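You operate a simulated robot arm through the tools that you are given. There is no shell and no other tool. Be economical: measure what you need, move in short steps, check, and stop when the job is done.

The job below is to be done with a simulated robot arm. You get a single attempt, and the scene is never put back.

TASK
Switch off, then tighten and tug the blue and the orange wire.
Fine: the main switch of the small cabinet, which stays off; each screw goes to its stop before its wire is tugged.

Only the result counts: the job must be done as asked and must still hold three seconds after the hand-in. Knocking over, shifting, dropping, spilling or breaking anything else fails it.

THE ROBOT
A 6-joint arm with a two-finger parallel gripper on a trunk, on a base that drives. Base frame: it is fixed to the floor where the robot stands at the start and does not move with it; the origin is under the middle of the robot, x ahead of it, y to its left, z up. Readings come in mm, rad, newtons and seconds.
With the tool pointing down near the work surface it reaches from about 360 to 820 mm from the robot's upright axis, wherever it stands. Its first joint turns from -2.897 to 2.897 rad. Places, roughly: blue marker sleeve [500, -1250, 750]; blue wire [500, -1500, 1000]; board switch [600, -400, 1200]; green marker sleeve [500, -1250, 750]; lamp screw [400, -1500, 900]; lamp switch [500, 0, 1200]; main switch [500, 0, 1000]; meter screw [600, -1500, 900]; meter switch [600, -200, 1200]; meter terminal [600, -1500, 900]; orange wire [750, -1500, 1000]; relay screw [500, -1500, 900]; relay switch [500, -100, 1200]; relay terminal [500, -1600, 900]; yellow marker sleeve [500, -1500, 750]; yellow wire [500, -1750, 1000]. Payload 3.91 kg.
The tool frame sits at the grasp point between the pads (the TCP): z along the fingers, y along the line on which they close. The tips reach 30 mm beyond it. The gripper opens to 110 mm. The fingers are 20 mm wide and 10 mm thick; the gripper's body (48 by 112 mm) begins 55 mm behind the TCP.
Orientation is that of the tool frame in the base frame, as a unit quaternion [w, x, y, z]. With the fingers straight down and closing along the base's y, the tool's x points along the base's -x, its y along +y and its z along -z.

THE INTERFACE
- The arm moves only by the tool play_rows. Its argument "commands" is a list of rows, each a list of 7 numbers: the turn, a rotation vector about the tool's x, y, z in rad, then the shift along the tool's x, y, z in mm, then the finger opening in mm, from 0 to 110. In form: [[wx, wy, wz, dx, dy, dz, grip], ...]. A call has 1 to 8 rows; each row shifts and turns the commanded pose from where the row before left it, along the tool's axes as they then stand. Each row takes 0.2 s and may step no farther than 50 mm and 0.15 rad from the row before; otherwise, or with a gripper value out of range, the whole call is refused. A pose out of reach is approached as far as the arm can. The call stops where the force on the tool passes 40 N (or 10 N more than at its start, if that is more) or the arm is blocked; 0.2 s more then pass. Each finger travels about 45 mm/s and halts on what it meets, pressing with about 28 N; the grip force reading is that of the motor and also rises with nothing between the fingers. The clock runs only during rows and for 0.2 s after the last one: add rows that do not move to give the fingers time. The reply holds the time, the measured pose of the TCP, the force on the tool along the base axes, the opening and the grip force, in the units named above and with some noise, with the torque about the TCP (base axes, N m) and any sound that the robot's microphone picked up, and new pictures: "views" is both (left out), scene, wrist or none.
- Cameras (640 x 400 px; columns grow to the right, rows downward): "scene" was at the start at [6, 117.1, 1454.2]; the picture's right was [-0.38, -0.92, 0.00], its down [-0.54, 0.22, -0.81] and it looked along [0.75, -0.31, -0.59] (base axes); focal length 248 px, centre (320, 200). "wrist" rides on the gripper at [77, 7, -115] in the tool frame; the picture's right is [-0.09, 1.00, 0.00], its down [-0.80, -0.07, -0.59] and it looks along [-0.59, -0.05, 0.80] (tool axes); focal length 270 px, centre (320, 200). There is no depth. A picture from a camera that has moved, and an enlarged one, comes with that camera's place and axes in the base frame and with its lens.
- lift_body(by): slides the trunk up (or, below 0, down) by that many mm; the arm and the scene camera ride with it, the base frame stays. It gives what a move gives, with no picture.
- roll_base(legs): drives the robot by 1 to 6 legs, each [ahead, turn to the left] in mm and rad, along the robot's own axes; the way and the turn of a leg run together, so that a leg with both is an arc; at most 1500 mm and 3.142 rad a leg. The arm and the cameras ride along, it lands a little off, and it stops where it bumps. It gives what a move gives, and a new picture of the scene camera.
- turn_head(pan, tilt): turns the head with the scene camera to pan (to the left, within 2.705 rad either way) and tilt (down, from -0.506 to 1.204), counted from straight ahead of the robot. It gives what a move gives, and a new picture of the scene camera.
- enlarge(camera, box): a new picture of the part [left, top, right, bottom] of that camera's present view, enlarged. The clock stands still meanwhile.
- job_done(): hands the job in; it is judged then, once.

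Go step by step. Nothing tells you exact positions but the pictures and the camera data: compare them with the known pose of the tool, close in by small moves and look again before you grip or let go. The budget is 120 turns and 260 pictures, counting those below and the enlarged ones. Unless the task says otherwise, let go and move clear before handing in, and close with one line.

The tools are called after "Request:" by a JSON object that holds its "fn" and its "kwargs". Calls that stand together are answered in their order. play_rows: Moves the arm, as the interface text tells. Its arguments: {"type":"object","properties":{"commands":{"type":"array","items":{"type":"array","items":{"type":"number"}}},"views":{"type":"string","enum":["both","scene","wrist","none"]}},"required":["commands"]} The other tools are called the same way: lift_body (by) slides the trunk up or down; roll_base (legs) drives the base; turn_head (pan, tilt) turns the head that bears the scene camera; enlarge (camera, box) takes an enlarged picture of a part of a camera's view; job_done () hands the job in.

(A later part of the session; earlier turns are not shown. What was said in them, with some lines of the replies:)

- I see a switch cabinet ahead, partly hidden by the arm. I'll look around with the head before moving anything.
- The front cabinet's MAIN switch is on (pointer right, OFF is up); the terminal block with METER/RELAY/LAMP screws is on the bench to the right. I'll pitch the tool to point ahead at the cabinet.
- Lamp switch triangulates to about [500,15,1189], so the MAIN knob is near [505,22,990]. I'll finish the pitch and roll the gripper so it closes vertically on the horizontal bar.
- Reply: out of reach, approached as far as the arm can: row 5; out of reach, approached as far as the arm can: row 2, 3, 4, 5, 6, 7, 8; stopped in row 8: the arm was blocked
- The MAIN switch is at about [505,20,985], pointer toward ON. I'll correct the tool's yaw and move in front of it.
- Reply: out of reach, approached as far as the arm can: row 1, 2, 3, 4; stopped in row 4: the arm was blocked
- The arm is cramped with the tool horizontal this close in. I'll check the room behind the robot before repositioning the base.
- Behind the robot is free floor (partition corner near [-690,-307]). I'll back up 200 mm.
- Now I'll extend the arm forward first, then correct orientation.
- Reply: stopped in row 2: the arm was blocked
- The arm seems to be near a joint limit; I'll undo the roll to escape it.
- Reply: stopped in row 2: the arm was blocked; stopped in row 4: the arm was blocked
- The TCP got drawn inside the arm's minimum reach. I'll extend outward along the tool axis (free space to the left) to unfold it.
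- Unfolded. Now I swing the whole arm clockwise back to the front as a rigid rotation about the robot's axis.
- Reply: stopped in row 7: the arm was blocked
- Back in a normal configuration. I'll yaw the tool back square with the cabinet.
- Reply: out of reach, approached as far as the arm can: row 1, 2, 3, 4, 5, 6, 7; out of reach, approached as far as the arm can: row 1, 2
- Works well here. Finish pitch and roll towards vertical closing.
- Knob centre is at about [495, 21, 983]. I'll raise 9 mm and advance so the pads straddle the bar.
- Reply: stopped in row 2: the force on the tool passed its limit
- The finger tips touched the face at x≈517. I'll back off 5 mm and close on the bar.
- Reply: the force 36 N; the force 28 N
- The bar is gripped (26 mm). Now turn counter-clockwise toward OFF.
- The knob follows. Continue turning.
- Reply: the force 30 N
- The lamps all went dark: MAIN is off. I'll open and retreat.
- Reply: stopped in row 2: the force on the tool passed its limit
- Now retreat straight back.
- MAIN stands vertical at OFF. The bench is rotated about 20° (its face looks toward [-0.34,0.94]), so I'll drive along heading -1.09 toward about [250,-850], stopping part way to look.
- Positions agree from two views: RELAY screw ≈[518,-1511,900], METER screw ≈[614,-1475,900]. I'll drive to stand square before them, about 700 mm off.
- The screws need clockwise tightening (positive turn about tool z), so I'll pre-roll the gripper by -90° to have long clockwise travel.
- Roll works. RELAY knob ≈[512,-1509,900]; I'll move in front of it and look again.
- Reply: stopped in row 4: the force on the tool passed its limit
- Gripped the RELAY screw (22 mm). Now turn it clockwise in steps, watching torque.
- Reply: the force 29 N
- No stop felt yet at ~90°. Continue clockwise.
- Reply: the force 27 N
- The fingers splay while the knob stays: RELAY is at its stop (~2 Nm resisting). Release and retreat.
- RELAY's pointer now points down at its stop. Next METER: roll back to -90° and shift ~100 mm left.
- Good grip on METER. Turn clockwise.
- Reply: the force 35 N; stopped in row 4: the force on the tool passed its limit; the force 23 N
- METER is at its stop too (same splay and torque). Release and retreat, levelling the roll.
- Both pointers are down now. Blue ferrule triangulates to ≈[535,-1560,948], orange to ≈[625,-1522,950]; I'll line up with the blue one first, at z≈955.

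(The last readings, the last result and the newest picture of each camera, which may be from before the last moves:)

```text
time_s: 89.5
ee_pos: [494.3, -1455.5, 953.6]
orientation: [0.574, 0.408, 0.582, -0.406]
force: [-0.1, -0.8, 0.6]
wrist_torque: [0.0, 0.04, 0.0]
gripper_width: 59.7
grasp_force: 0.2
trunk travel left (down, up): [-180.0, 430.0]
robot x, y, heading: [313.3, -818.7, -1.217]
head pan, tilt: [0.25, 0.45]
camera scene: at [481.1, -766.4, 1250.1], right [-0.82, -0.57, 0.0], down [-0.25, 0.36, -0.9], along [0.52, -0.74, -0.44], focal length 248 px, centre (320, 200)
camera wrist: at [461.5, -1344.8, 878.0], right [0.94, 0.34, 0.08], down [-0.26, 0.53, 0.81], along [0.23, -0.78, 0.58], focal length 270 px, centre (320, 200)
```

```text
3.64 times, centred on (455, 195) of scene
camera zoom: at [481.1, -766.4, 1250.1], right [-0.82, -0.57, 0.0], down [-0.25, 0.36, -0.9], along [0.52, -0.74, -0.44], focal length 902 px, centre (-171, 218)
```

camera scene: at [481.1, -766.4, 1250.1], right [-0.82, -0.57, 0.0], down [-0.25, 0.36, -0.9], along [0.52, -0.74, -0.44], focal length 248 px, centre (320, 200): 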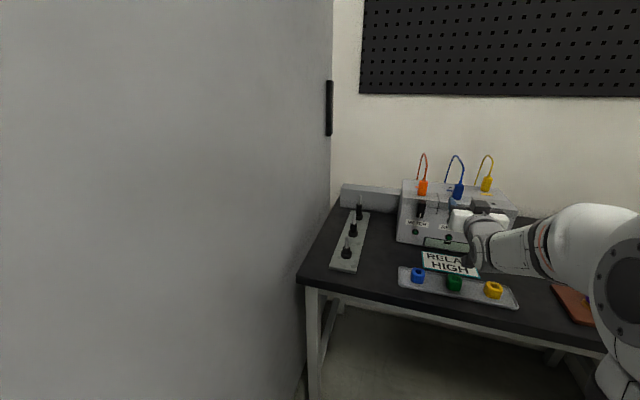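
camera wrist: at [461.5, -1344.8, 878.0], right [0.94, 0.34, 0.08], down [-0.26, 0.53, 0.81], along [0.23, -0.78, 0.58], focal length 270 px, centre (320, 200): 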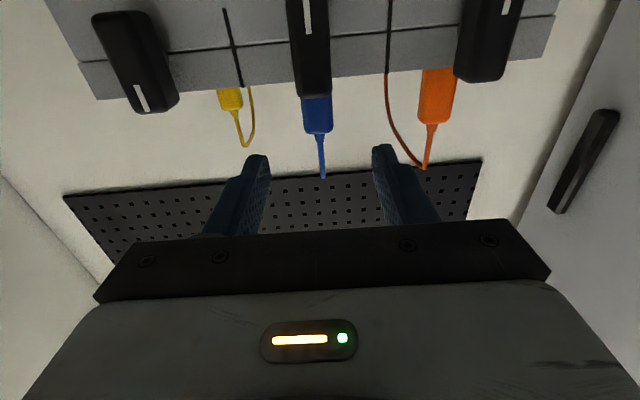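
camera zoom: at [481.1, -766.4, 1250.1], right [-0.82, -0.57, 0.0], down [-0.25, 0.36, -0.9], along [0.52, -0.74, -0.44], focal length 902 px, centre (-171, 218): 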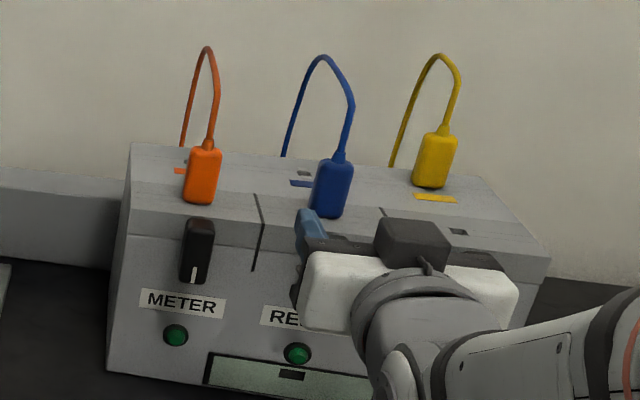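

Request:
{"fn": "play_rows", "kwargs": {"commands": [[0, 0, 0, 0, -2, 35, 60], [0, 0, 0, 0, 0, 33, 60], [0, 0, 0, 0, 0, 0, 60]], "views": "wrist"}}

Request:
{"fn": "enlarge", "kwargs": {"camera": "scene", "box": [390, 140, 510, 230]}}

```text
time_s: 90.3
ee_pos: [515.2, -1519.4, 953.3]
orientation: [0.574, 0.408, 0.582, -0.405]
force: [0.0, -0.1, -1.5]
wrist_torque: [-0.01, 0.0, 0.04]
gripper_width: 60.0
grasp_force: 0.1
trunk travel left (down, up): [-180.0, 430.0]
robot x, y, heading: [313.7, -816.5, -1.208]
head pan, tilt: [0.25, 0.45]
camera wrist: at [482.6, -1408.5, 878.1], right [0.94, 0.34, 0.08], down [-0.26, 0.53, 0.81], along [0.23, -0.78, 0.58], focal length 270 px, centre (320, 200)
```

wrist: 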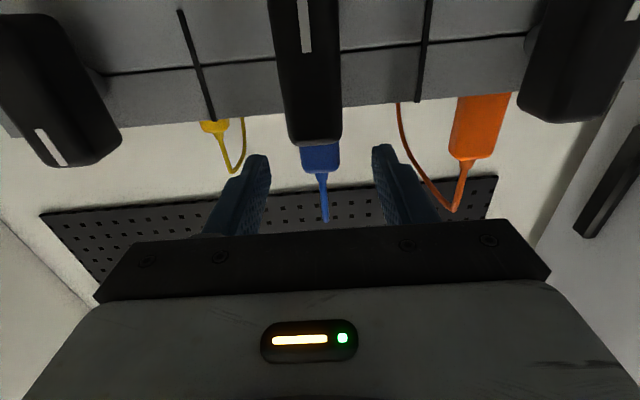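

```text
4.44 times, centred on (450, 185) of scene
camera zoom: at [481.3, -767.0, 1250.1], right [-0.82, -0.57, 0.0], down [-0.25, 0.36, -0.9], along [0.52, -0.74, -0.44], focal length 1102 px, centre (-258, 267)
```

zoom: 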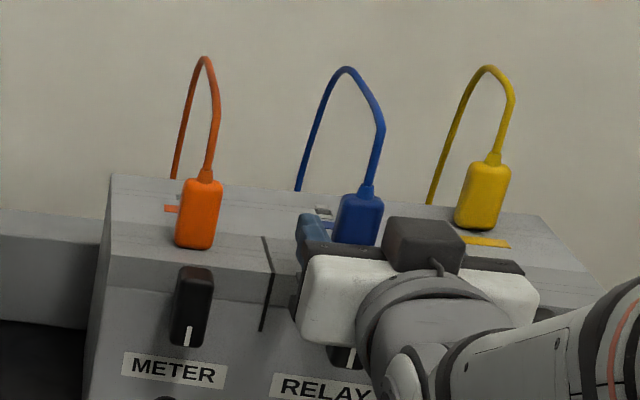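

Request:
{"fn": "play_rows", "kwargs": {"commands": [[0, 0, 0, 0, 0, 18, 60], [0, 0, 0, 0, 0, 15, 60], [0, 0, 0, 0, 0, 0, 40], [0, 0, 0, 0, 0, 0, 20], [0, 0, 0, 0, 0, 0, 12], [0, 0, 0, 0, 0, 0, 10]], "views": "wrist"}}

Request:
{"fn": "enlarge", "kwargs": {"camera": "scene", "box": [390, 140, 510, 230]}}

```text
time_s: 91.7
ee_pos: [527.8, -1551.1, 953.3]
orientation: [0.574, 0.409, 0.583, -0.406]
force: [-0.7, -0.6, -0.1]
wrist_torque: [-0.03, -0.04, 0.01]
gripper_width: 24.5
grasp_force: 28.0
trunk travel left (down, up): [-180.0, 430.0]
robot x, y, heading: [313.4, -813.1, -1.209]
head pan, tilt: [0.25, 0.45]
camera wrist: at [494.2, -1440.5, 876.7], right [0.94, 0.34, 0.08], down [-0.26, 0.53, 0.81], along [0.23, -0.78, 0.58], focal length 270 px, centre (320, 200)
```

wrist: 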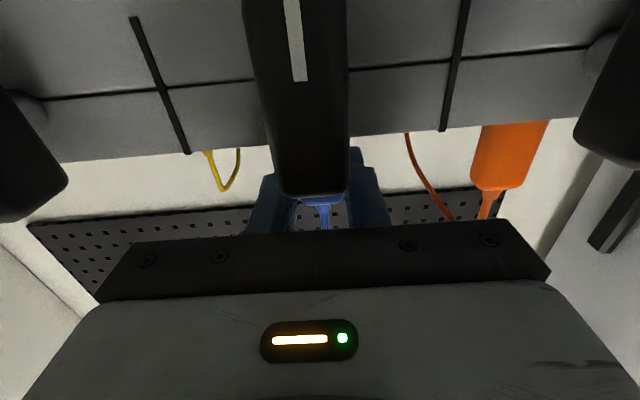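

```text
4.44 times, centred on (450, 185) of scene
camera zoom: at [481.3, -766.8, 1250.1], right [-0.82, -0.57, 0.0], down [-0.25, 0.36, -0.9], along [0.52, -0.74, -0.44], focal length 1102 px, centre (-258, 267)
```

zoom: 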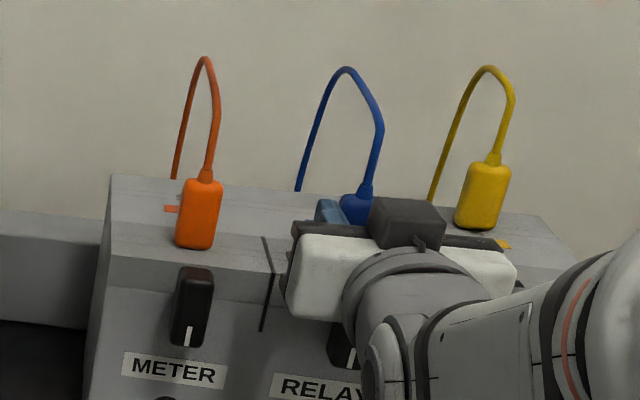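

The blue ferrule is gripped (24.5 mm). Now tug gently upward, watching the force.

Request:
{"fn": "play_rows", "kwargs": {"commands": [[0, 0, 0, -1.5, 0, 0, 8], [0, 0, 0, -1.5, 0, 0, 8], [0, 0, 0, 0, 0, 0, 8]], "views": "none"}}

```text
time_s: 92.5
ee_pos: [528.1, -1552.5, 954.5]
orientation: [0.573, 0.409, 0.582, -0.406]
force: [-5.8, 5.4, -3.6]
wrist_torque: [0.29, 0.22, -0.06]
gripper_width: 24.8
grasp_force: 27.9
trunk travel left (down, up): [-180.0, 430.0]
robot x, y, heading: [314.0, -816.8, -1.209]
head pan, tilt: [0.25, 0.45]
```

Request:
{"fn": "play_rows", "kwargs": {"commands": [[0, 0, 0, -1.5, 0, 0, 5], [0, 0, 0, -1.5, 0, 0, 5], [0, 0, 0, -1.5, 0, 0, 5], [0, 0, 0, 0, 0, 0, 5]], "views": "none"}}

```text
time_s: 93.5
ee_pos: [528.0, -1553.0, 955.7]
orientation: [0.573, 0.409, 0.584, -0.404]
force: [-3.6, 9.2, -27.1]
wrist_torque: [0.74, 0.22, 0.01]
gripper_width: 24.5
grasp_force: 28.2
trunk travel left (down, up): [-180.0, 430.0]
robot x, y, heading: [313.4, -813.2, -1.206]
head pan, tilt: [0.25, 0.45]
```

The wire holds against 27 N. A slight bit more, then relax and release.

Request:
{"fn": "play_rows", "kwargs": {"commands": [[0, 0, 0, -1, 0, 0, 5], [0, 0, 0, 0, 0, 0, 5]], "views": "scene"}}

Request:
{"fn": "play_rows", "kwargs": {"commands": [[0, 0, 0, 4, 0, 0, 5], [0, 0, 0, 3.5, 0, 0, 5], [0, 0, 0, 0, 0, 0, 40], [0, 0, 0, 0, 0, 0, 60], [0, 0, 0, 0, 0, 0, 60]], "views": "wrist"}}

Request:
{"fn": "enlarge", "kwargs": {"camera": "scene", "box": [390, 140, 510, 230]}}

```text
time_s: 94.1
ee_pos: [527.5, -1552.9, 956.1]
orientation: [0.571, 0.411, 0.584, -0.404]
force: [-3.3, 6.6, -29.4]
wrist_torque: [0.64, 0.23, 0.01]
gripper_width: 24.8
grasp_force: 28.1
trunk travel left (down, up): [-180.0, 430.0]
robot x, y, heading: [314.4, -813.5, -1.209]
head pan, tilt: [0.25, 0.45]
camera scene: at [481.9, -769.0, 1250.0], right [-0.82, -0.57, 0.0], down [-0.25, 0.36, -0.9], along [0.52, -0.74, -0.44], focal length 248 px, centre (320, 200)
```

scene: 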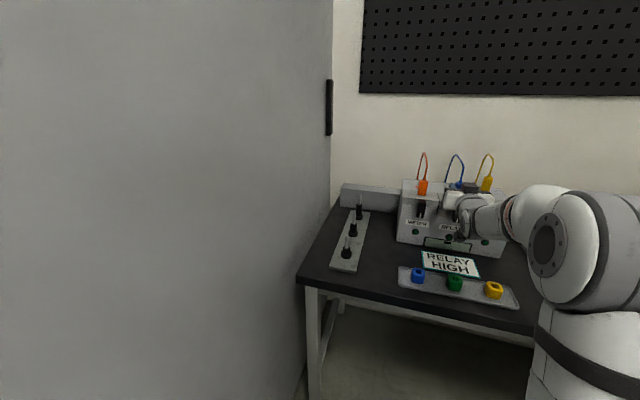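

```text
time_s: 95.3
ee_pos: [528.2, -1550.9, 954.4]
orientation: [0.574, 0.408, 0.582, -0.406]
force: [0.2, 0.5, 0.0]
wrist_torque: [0.02, -0.01, 0.0]
gripper_width: 59.8
grasp_force: 0.2
trunk travel left (down, up): [-180.0, 430.0]
robot x, y, heading: [316.1, -817.7, -1.213]
head pan, tilt: [0.25, 0.45]
camera wrist: at [495.9, -1440.8, 878.6], right [0.94, 0.34, 0.08], down [-0.26, 0.53, 0.81], along [0.23, -0.78, 0.58], focal length 270 px, centre (320, 200)
```

wrist: 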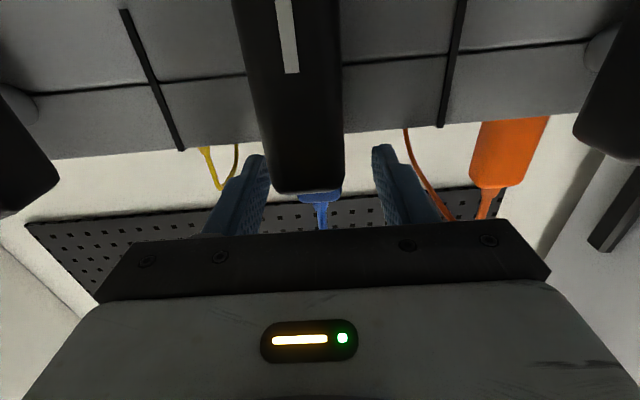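

```text
4.44 times, centred on (450, 185) of scene
camera zoom: at [481.3, -766.8, 1250.1], right [-0.82, -0.57, 0.0], down [-0.25, 0.36, -0.9], along [0.52, -0.74, -0.44], focal length 1102 px, centre (-258, 267)
```

zoom: 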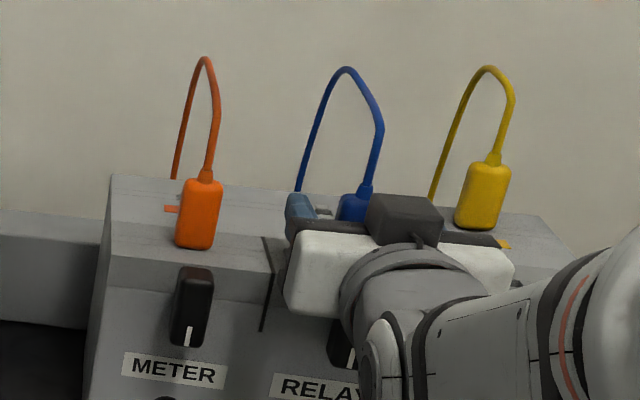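

Blue holds, unchanged. Retreat, shift left 98 mm to the orange ferrule.

Request:
{"fn": "play_rows", "kwargs": {"commands": [[0, 0, 0, 0, 0, -35, 60], [0, 0, 0, 0, 0, -35, 60], [0, 0, 0, 0, 33, 0, 60], [0, 0, 0, 0, 33, 0, 60], [0, 0, 0, 0, 32, 0, 60], [0, 0, 0, 0, 0, 20, 60]], "views": "both"}}

Request:
{"fn": "enlarge", "kwargs": {"camera": "scene", "box": [390, 140, 510, 230]}}

```text
time_s: 96.7
ee_pos: [606.0, -1470.4, 952.9]
orientation: [0.574, 0.409, 0.582, -0.407]
force: [-0.1, -0.3, -0.5]
wrist_torque: [-0.02, 0.01, 0.02]
gripper_width: 60.0
grasp_force: 0.0
trunk travel left (down, up): [-180.0, 430.0]
robot x, y, heading: [313.5, -814.4, -1.208]
head pan, tilt: [0.25, 0.45]
camera scene: at [481.2, -766.4, 1250.1], right [-0.82, -0.57, 0.0], down [-0.25, 0.36, -0.9], along [0.52, -0.74, -0.44], focal length 248 px, centre (320, 200)
camera wrist: at [572.9, -1359.5, 877.9], right [0.94, 0.34, 0.08], down [-0.26, 0.53, 0.81], along [0.23, -0.78, 0.58], focal length 270 px, centre (320, 200)
```

scene: 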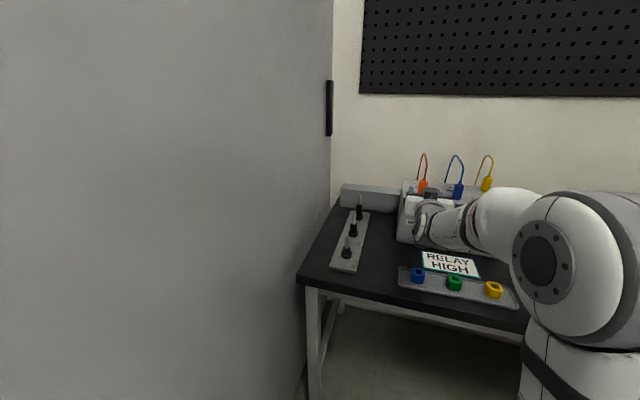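
wrist: 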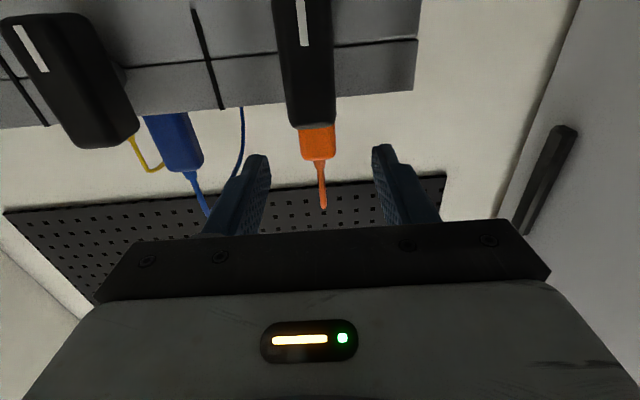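

```text
4.44 times, centred on (450, 185) of scene
camera zoom: at [481.2, -766.4, 1250.1], right [-0.82, -0.57, 0.0], down [-0.25, 0.36, -0.9], along [0.52, -0.74, -0.44], focal length 1102 px, centre (-258, 267)
```

zoom: 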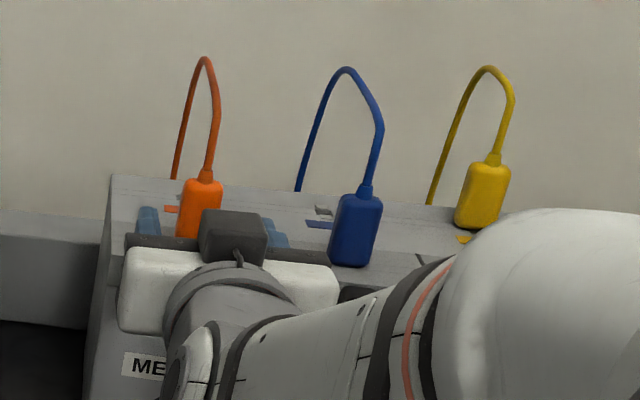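

Request:
{"fn": "play_rows", "kwargs": {"commands": [[0, 0, 0, 0, -1, 28, 60], [0, 0, 0, 0, 0, 22, 60], [0, 0, 0, 0, 0, 0, 40], [0, 0, 0, 0, 0, 0, 20], [0, 0, 0, 0, 0, 0, 12], [0, 0, 0, 0, 0, 0, 8]], "views": "wrist"}}

Request:
{"fn": "enlarge", "kwargs": {"camera": "scene", "box": [390, 140, 510, 230]}}

```text
time_s: 98.1
ee_pos: [620.8, -1519.2, 951.9]
orientation: [0.574, 0.407, 0.583, -0.405]
force: [3.2, 1.0, -0.1]
wrist_torque: [0.03, -0.09, 0.07]
gripper_width: 24.6
grasp_force: 28.0
trunk travel left (down, up): [-180.0, 430.0]
robot x, y, heading: [310.5, -817.3, -1.205]
head pan, tilt: [0.25, 0.45]
camera wrist: at [587.0, -1408.6, 875.4], right [0.94, 0.34, 0.08], down [-0.26, 0.53, 0.81], along [0.23, -0.78, 0.58], focal length 270 px, centre (320, 200)
```

wrist: 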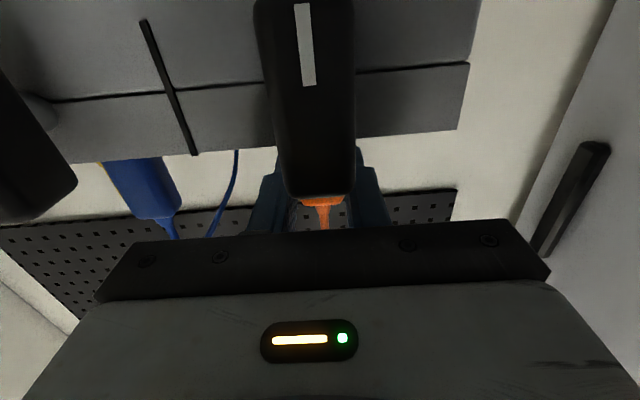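

```text
4.44 times, centred on (450, 185) of scene
camera zoom: at [481.6, -766.8, 1250.0], right [-0.82, -0.57, 0.0], down [-0.25, 0.36, -0.9], along [0.52, -0.74, -0.44], focal length 1102 px, centre (-258, 267)
```

zoom: 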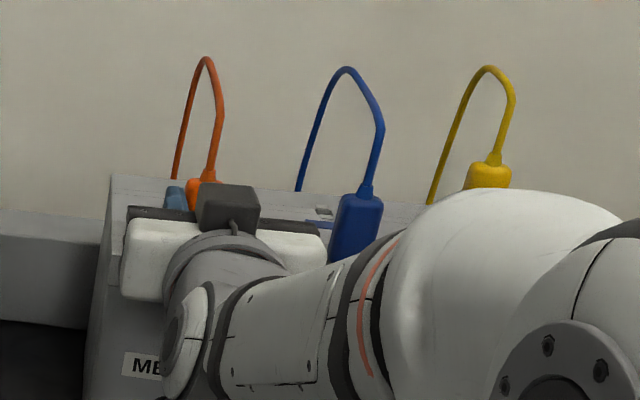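

Orange ferrule gripped. Same tug upward.

Request:
{"fn": "play_rows", "kwargs": {"commands": [[0, 0, 0, -1.5, 0, 0, 5], [0, 0, 0, -1.5, 0, 0, 5], [0, 0, 0, -1.5, 0, 0, 5], [0, 0, 0, -1.5, 0, 0, 5], [0, 0, 0, 0, 0, 0, 5]], "views": "none"}}

```text
time_s: 99.3
ee_pos: [620.6, -1520.2, 953.2]
orientation: [0.572, 0.409, 0.585, -0.404]
force: [1.6, 6.2, -24.6]
wrist_torque: [0.57, 0.04, 0.08]
gripper_width: 24.7
grasp_force: 27.8
trunk travel left (down, up): [-180.0, 430.0]
robot x, y, heading: [311.1, -814.1, -1.205]
head pan, tilt: [0.25, 0.45]
```

Request:
{"fn": "play_rows", "kwargs": {"commands": [[0, 0, 0, -1.2, 0, 0, 5], [0, 0, 0, -0.8, 0, 0, 5], [0, 0, 0, 0, 0, 0, 5]], "views": "none"}}

Request:
{"fn": "play_rows", "kwargs": {"commands": [[0, 0, 0, 4, 0, 0, 5], [0, 0, 0, 3.5, 0, 0, 5], [0, 0, 0, 0, 0, 0, 40], [0, 0, 0, 0, 0, 0, 60], [0, 0, 0, 0, 0, 0, 60], [0, 0, 0, 0, 0, -35, 60], [0, 0, 0, 0, 0, -40, 60], [0, 0, 0, 0, 0, -45, 60]], "views": "both"}}

Request:
{"fn": "enlarge", "kwargs": {"camera": "scene", "box": [380, 140, 530, 250]}}

```text
time_s: 100.1
ee_pos: [621.1, -1520.8, 955.7]
orientation: [0.573, 0.409, 0.585, -0.404]
force: [2.6, 4.6, -27.0]
wrist_torque: [0.52, 0.04, 0.06]
gripper_width: 24.6
grasp_force: 28.1
trunk travel left (down, up): [-180.0, 430.0]
robot x, y, heading: [309.8, -816.2, -1.213]
head pan, tilt: [0.25, 0.45]
```

```text
time_s: 101.9
ee_pos: [579.0, -1405.7, 954.4]
orientation: [0.573, 0.409, 0.582, -0.407]
force: [0.2, -0.5, -0.6]
wrist_torque: [-0.03, 0.0, -0.02]
gripper_width: 60.0
grasp_force: 0.0
trunk travel left (down, up): [-180.0, 430.0]
robot x, y, heading: [316.0, -814.8, -1.208]
head pan, tilt: [0.25, 0.45]
camera scene: at [481.5, -767.2, 1250.1], right [-0.82, -0.57, 0.0], down [-0.25, 0.36, -0.9], along [0.52, -0.74, -0.44], focal length 248 px, centre (320, 200)
camera wrist: at [545.6, -1295.0, 877.3], right [0.94, 0.34, 0.08], down [-0.26, 0.53, 0.81], along [0.23, -0.78, 0.58], focal length 270 px, centre (320, 200)
```

scene: 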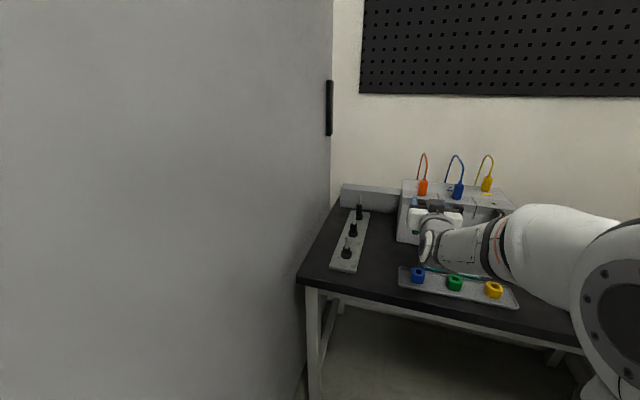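
wrist: 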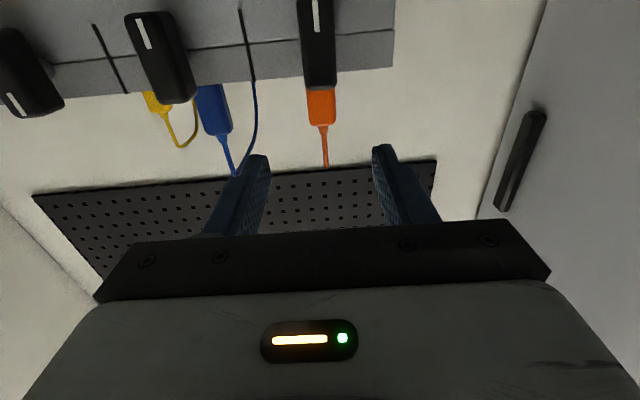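

```text
3.64 times, centred on (455, 195) of scene
camera zoom: at [481.5, -767.2, 1250.1], right [-0.82, -0.57, 0.0], down [-0.25, 0.36, -0.9], along [0.52, -0.74, -0.44], focal length 902 px, centre (-171, 218)
```

zoom: 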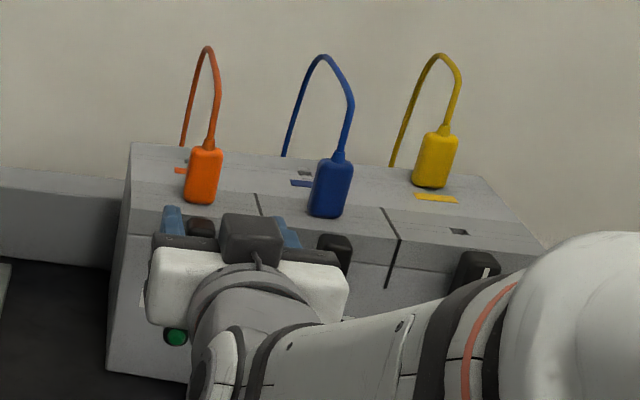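

Both wires held and look unchanged. One quick look back at the MAIN switch before handing in.

Request:
{"fn": "turn_head", "kwargs": {"pan": 2.4, "tilt": 0.2}}

Request:
{"fn": "enlarge", "kwargs": {"camera": "scene", "box": [220, 120, 480, 300]}}

```text
time_s: 103.9
ee_pos: [578.7, -1405.4, 954.1]
orientation: [0.574, 0.409, 0.581, -0.407]
force: [0.8, -0.1, 0.0]
wrist_torque: [0.01, -0.01, -0.03]
gripper_width: 59.8
grasp_force: 0.1
trunk travel left (down, up): [-180.0, 430.0]
robot x, y, heading: [312.5, -816.0, -1.211]
head pan, tilt: [2.4, 0.201]
camera scene: at [463.2, -604.9, 1273.3], right [0.93, -0.37, 0.0], down [-0.07, -0.19, -0.98], along [0.36, 0.91, -0.2], focal length 248 px, centre (320, 200)
```

scene: 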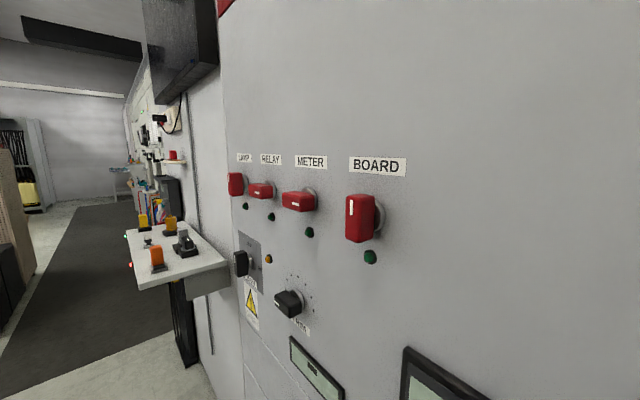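

```text
2.22 times, centred on (350, 210) of scene
camera zoom: at [463.2, -604.9, 1273.3], right [0.93, -0.37, 0.0], down [-0.07, -0.19, -0.98], along [0.36, 0.91, -0.2], focal length 551 px, centre (253, 178)
```

zoom: 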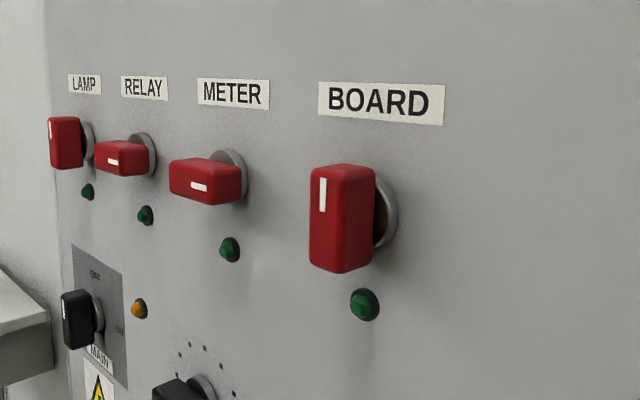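

MAIN is still off and all the lamps are dark. The gripper is clear of everything, so I'm handing in.

Request:
{"fn": "job_done", "kwargs": {}}

```text
The job is handed in.
```

The small cabinet's main switch is off and was still off just before hand-in. The relay (blue) and meter (orange) screws were turned clockwise to their stops, and each wire was then tugged upward with about 27–29 N and held.
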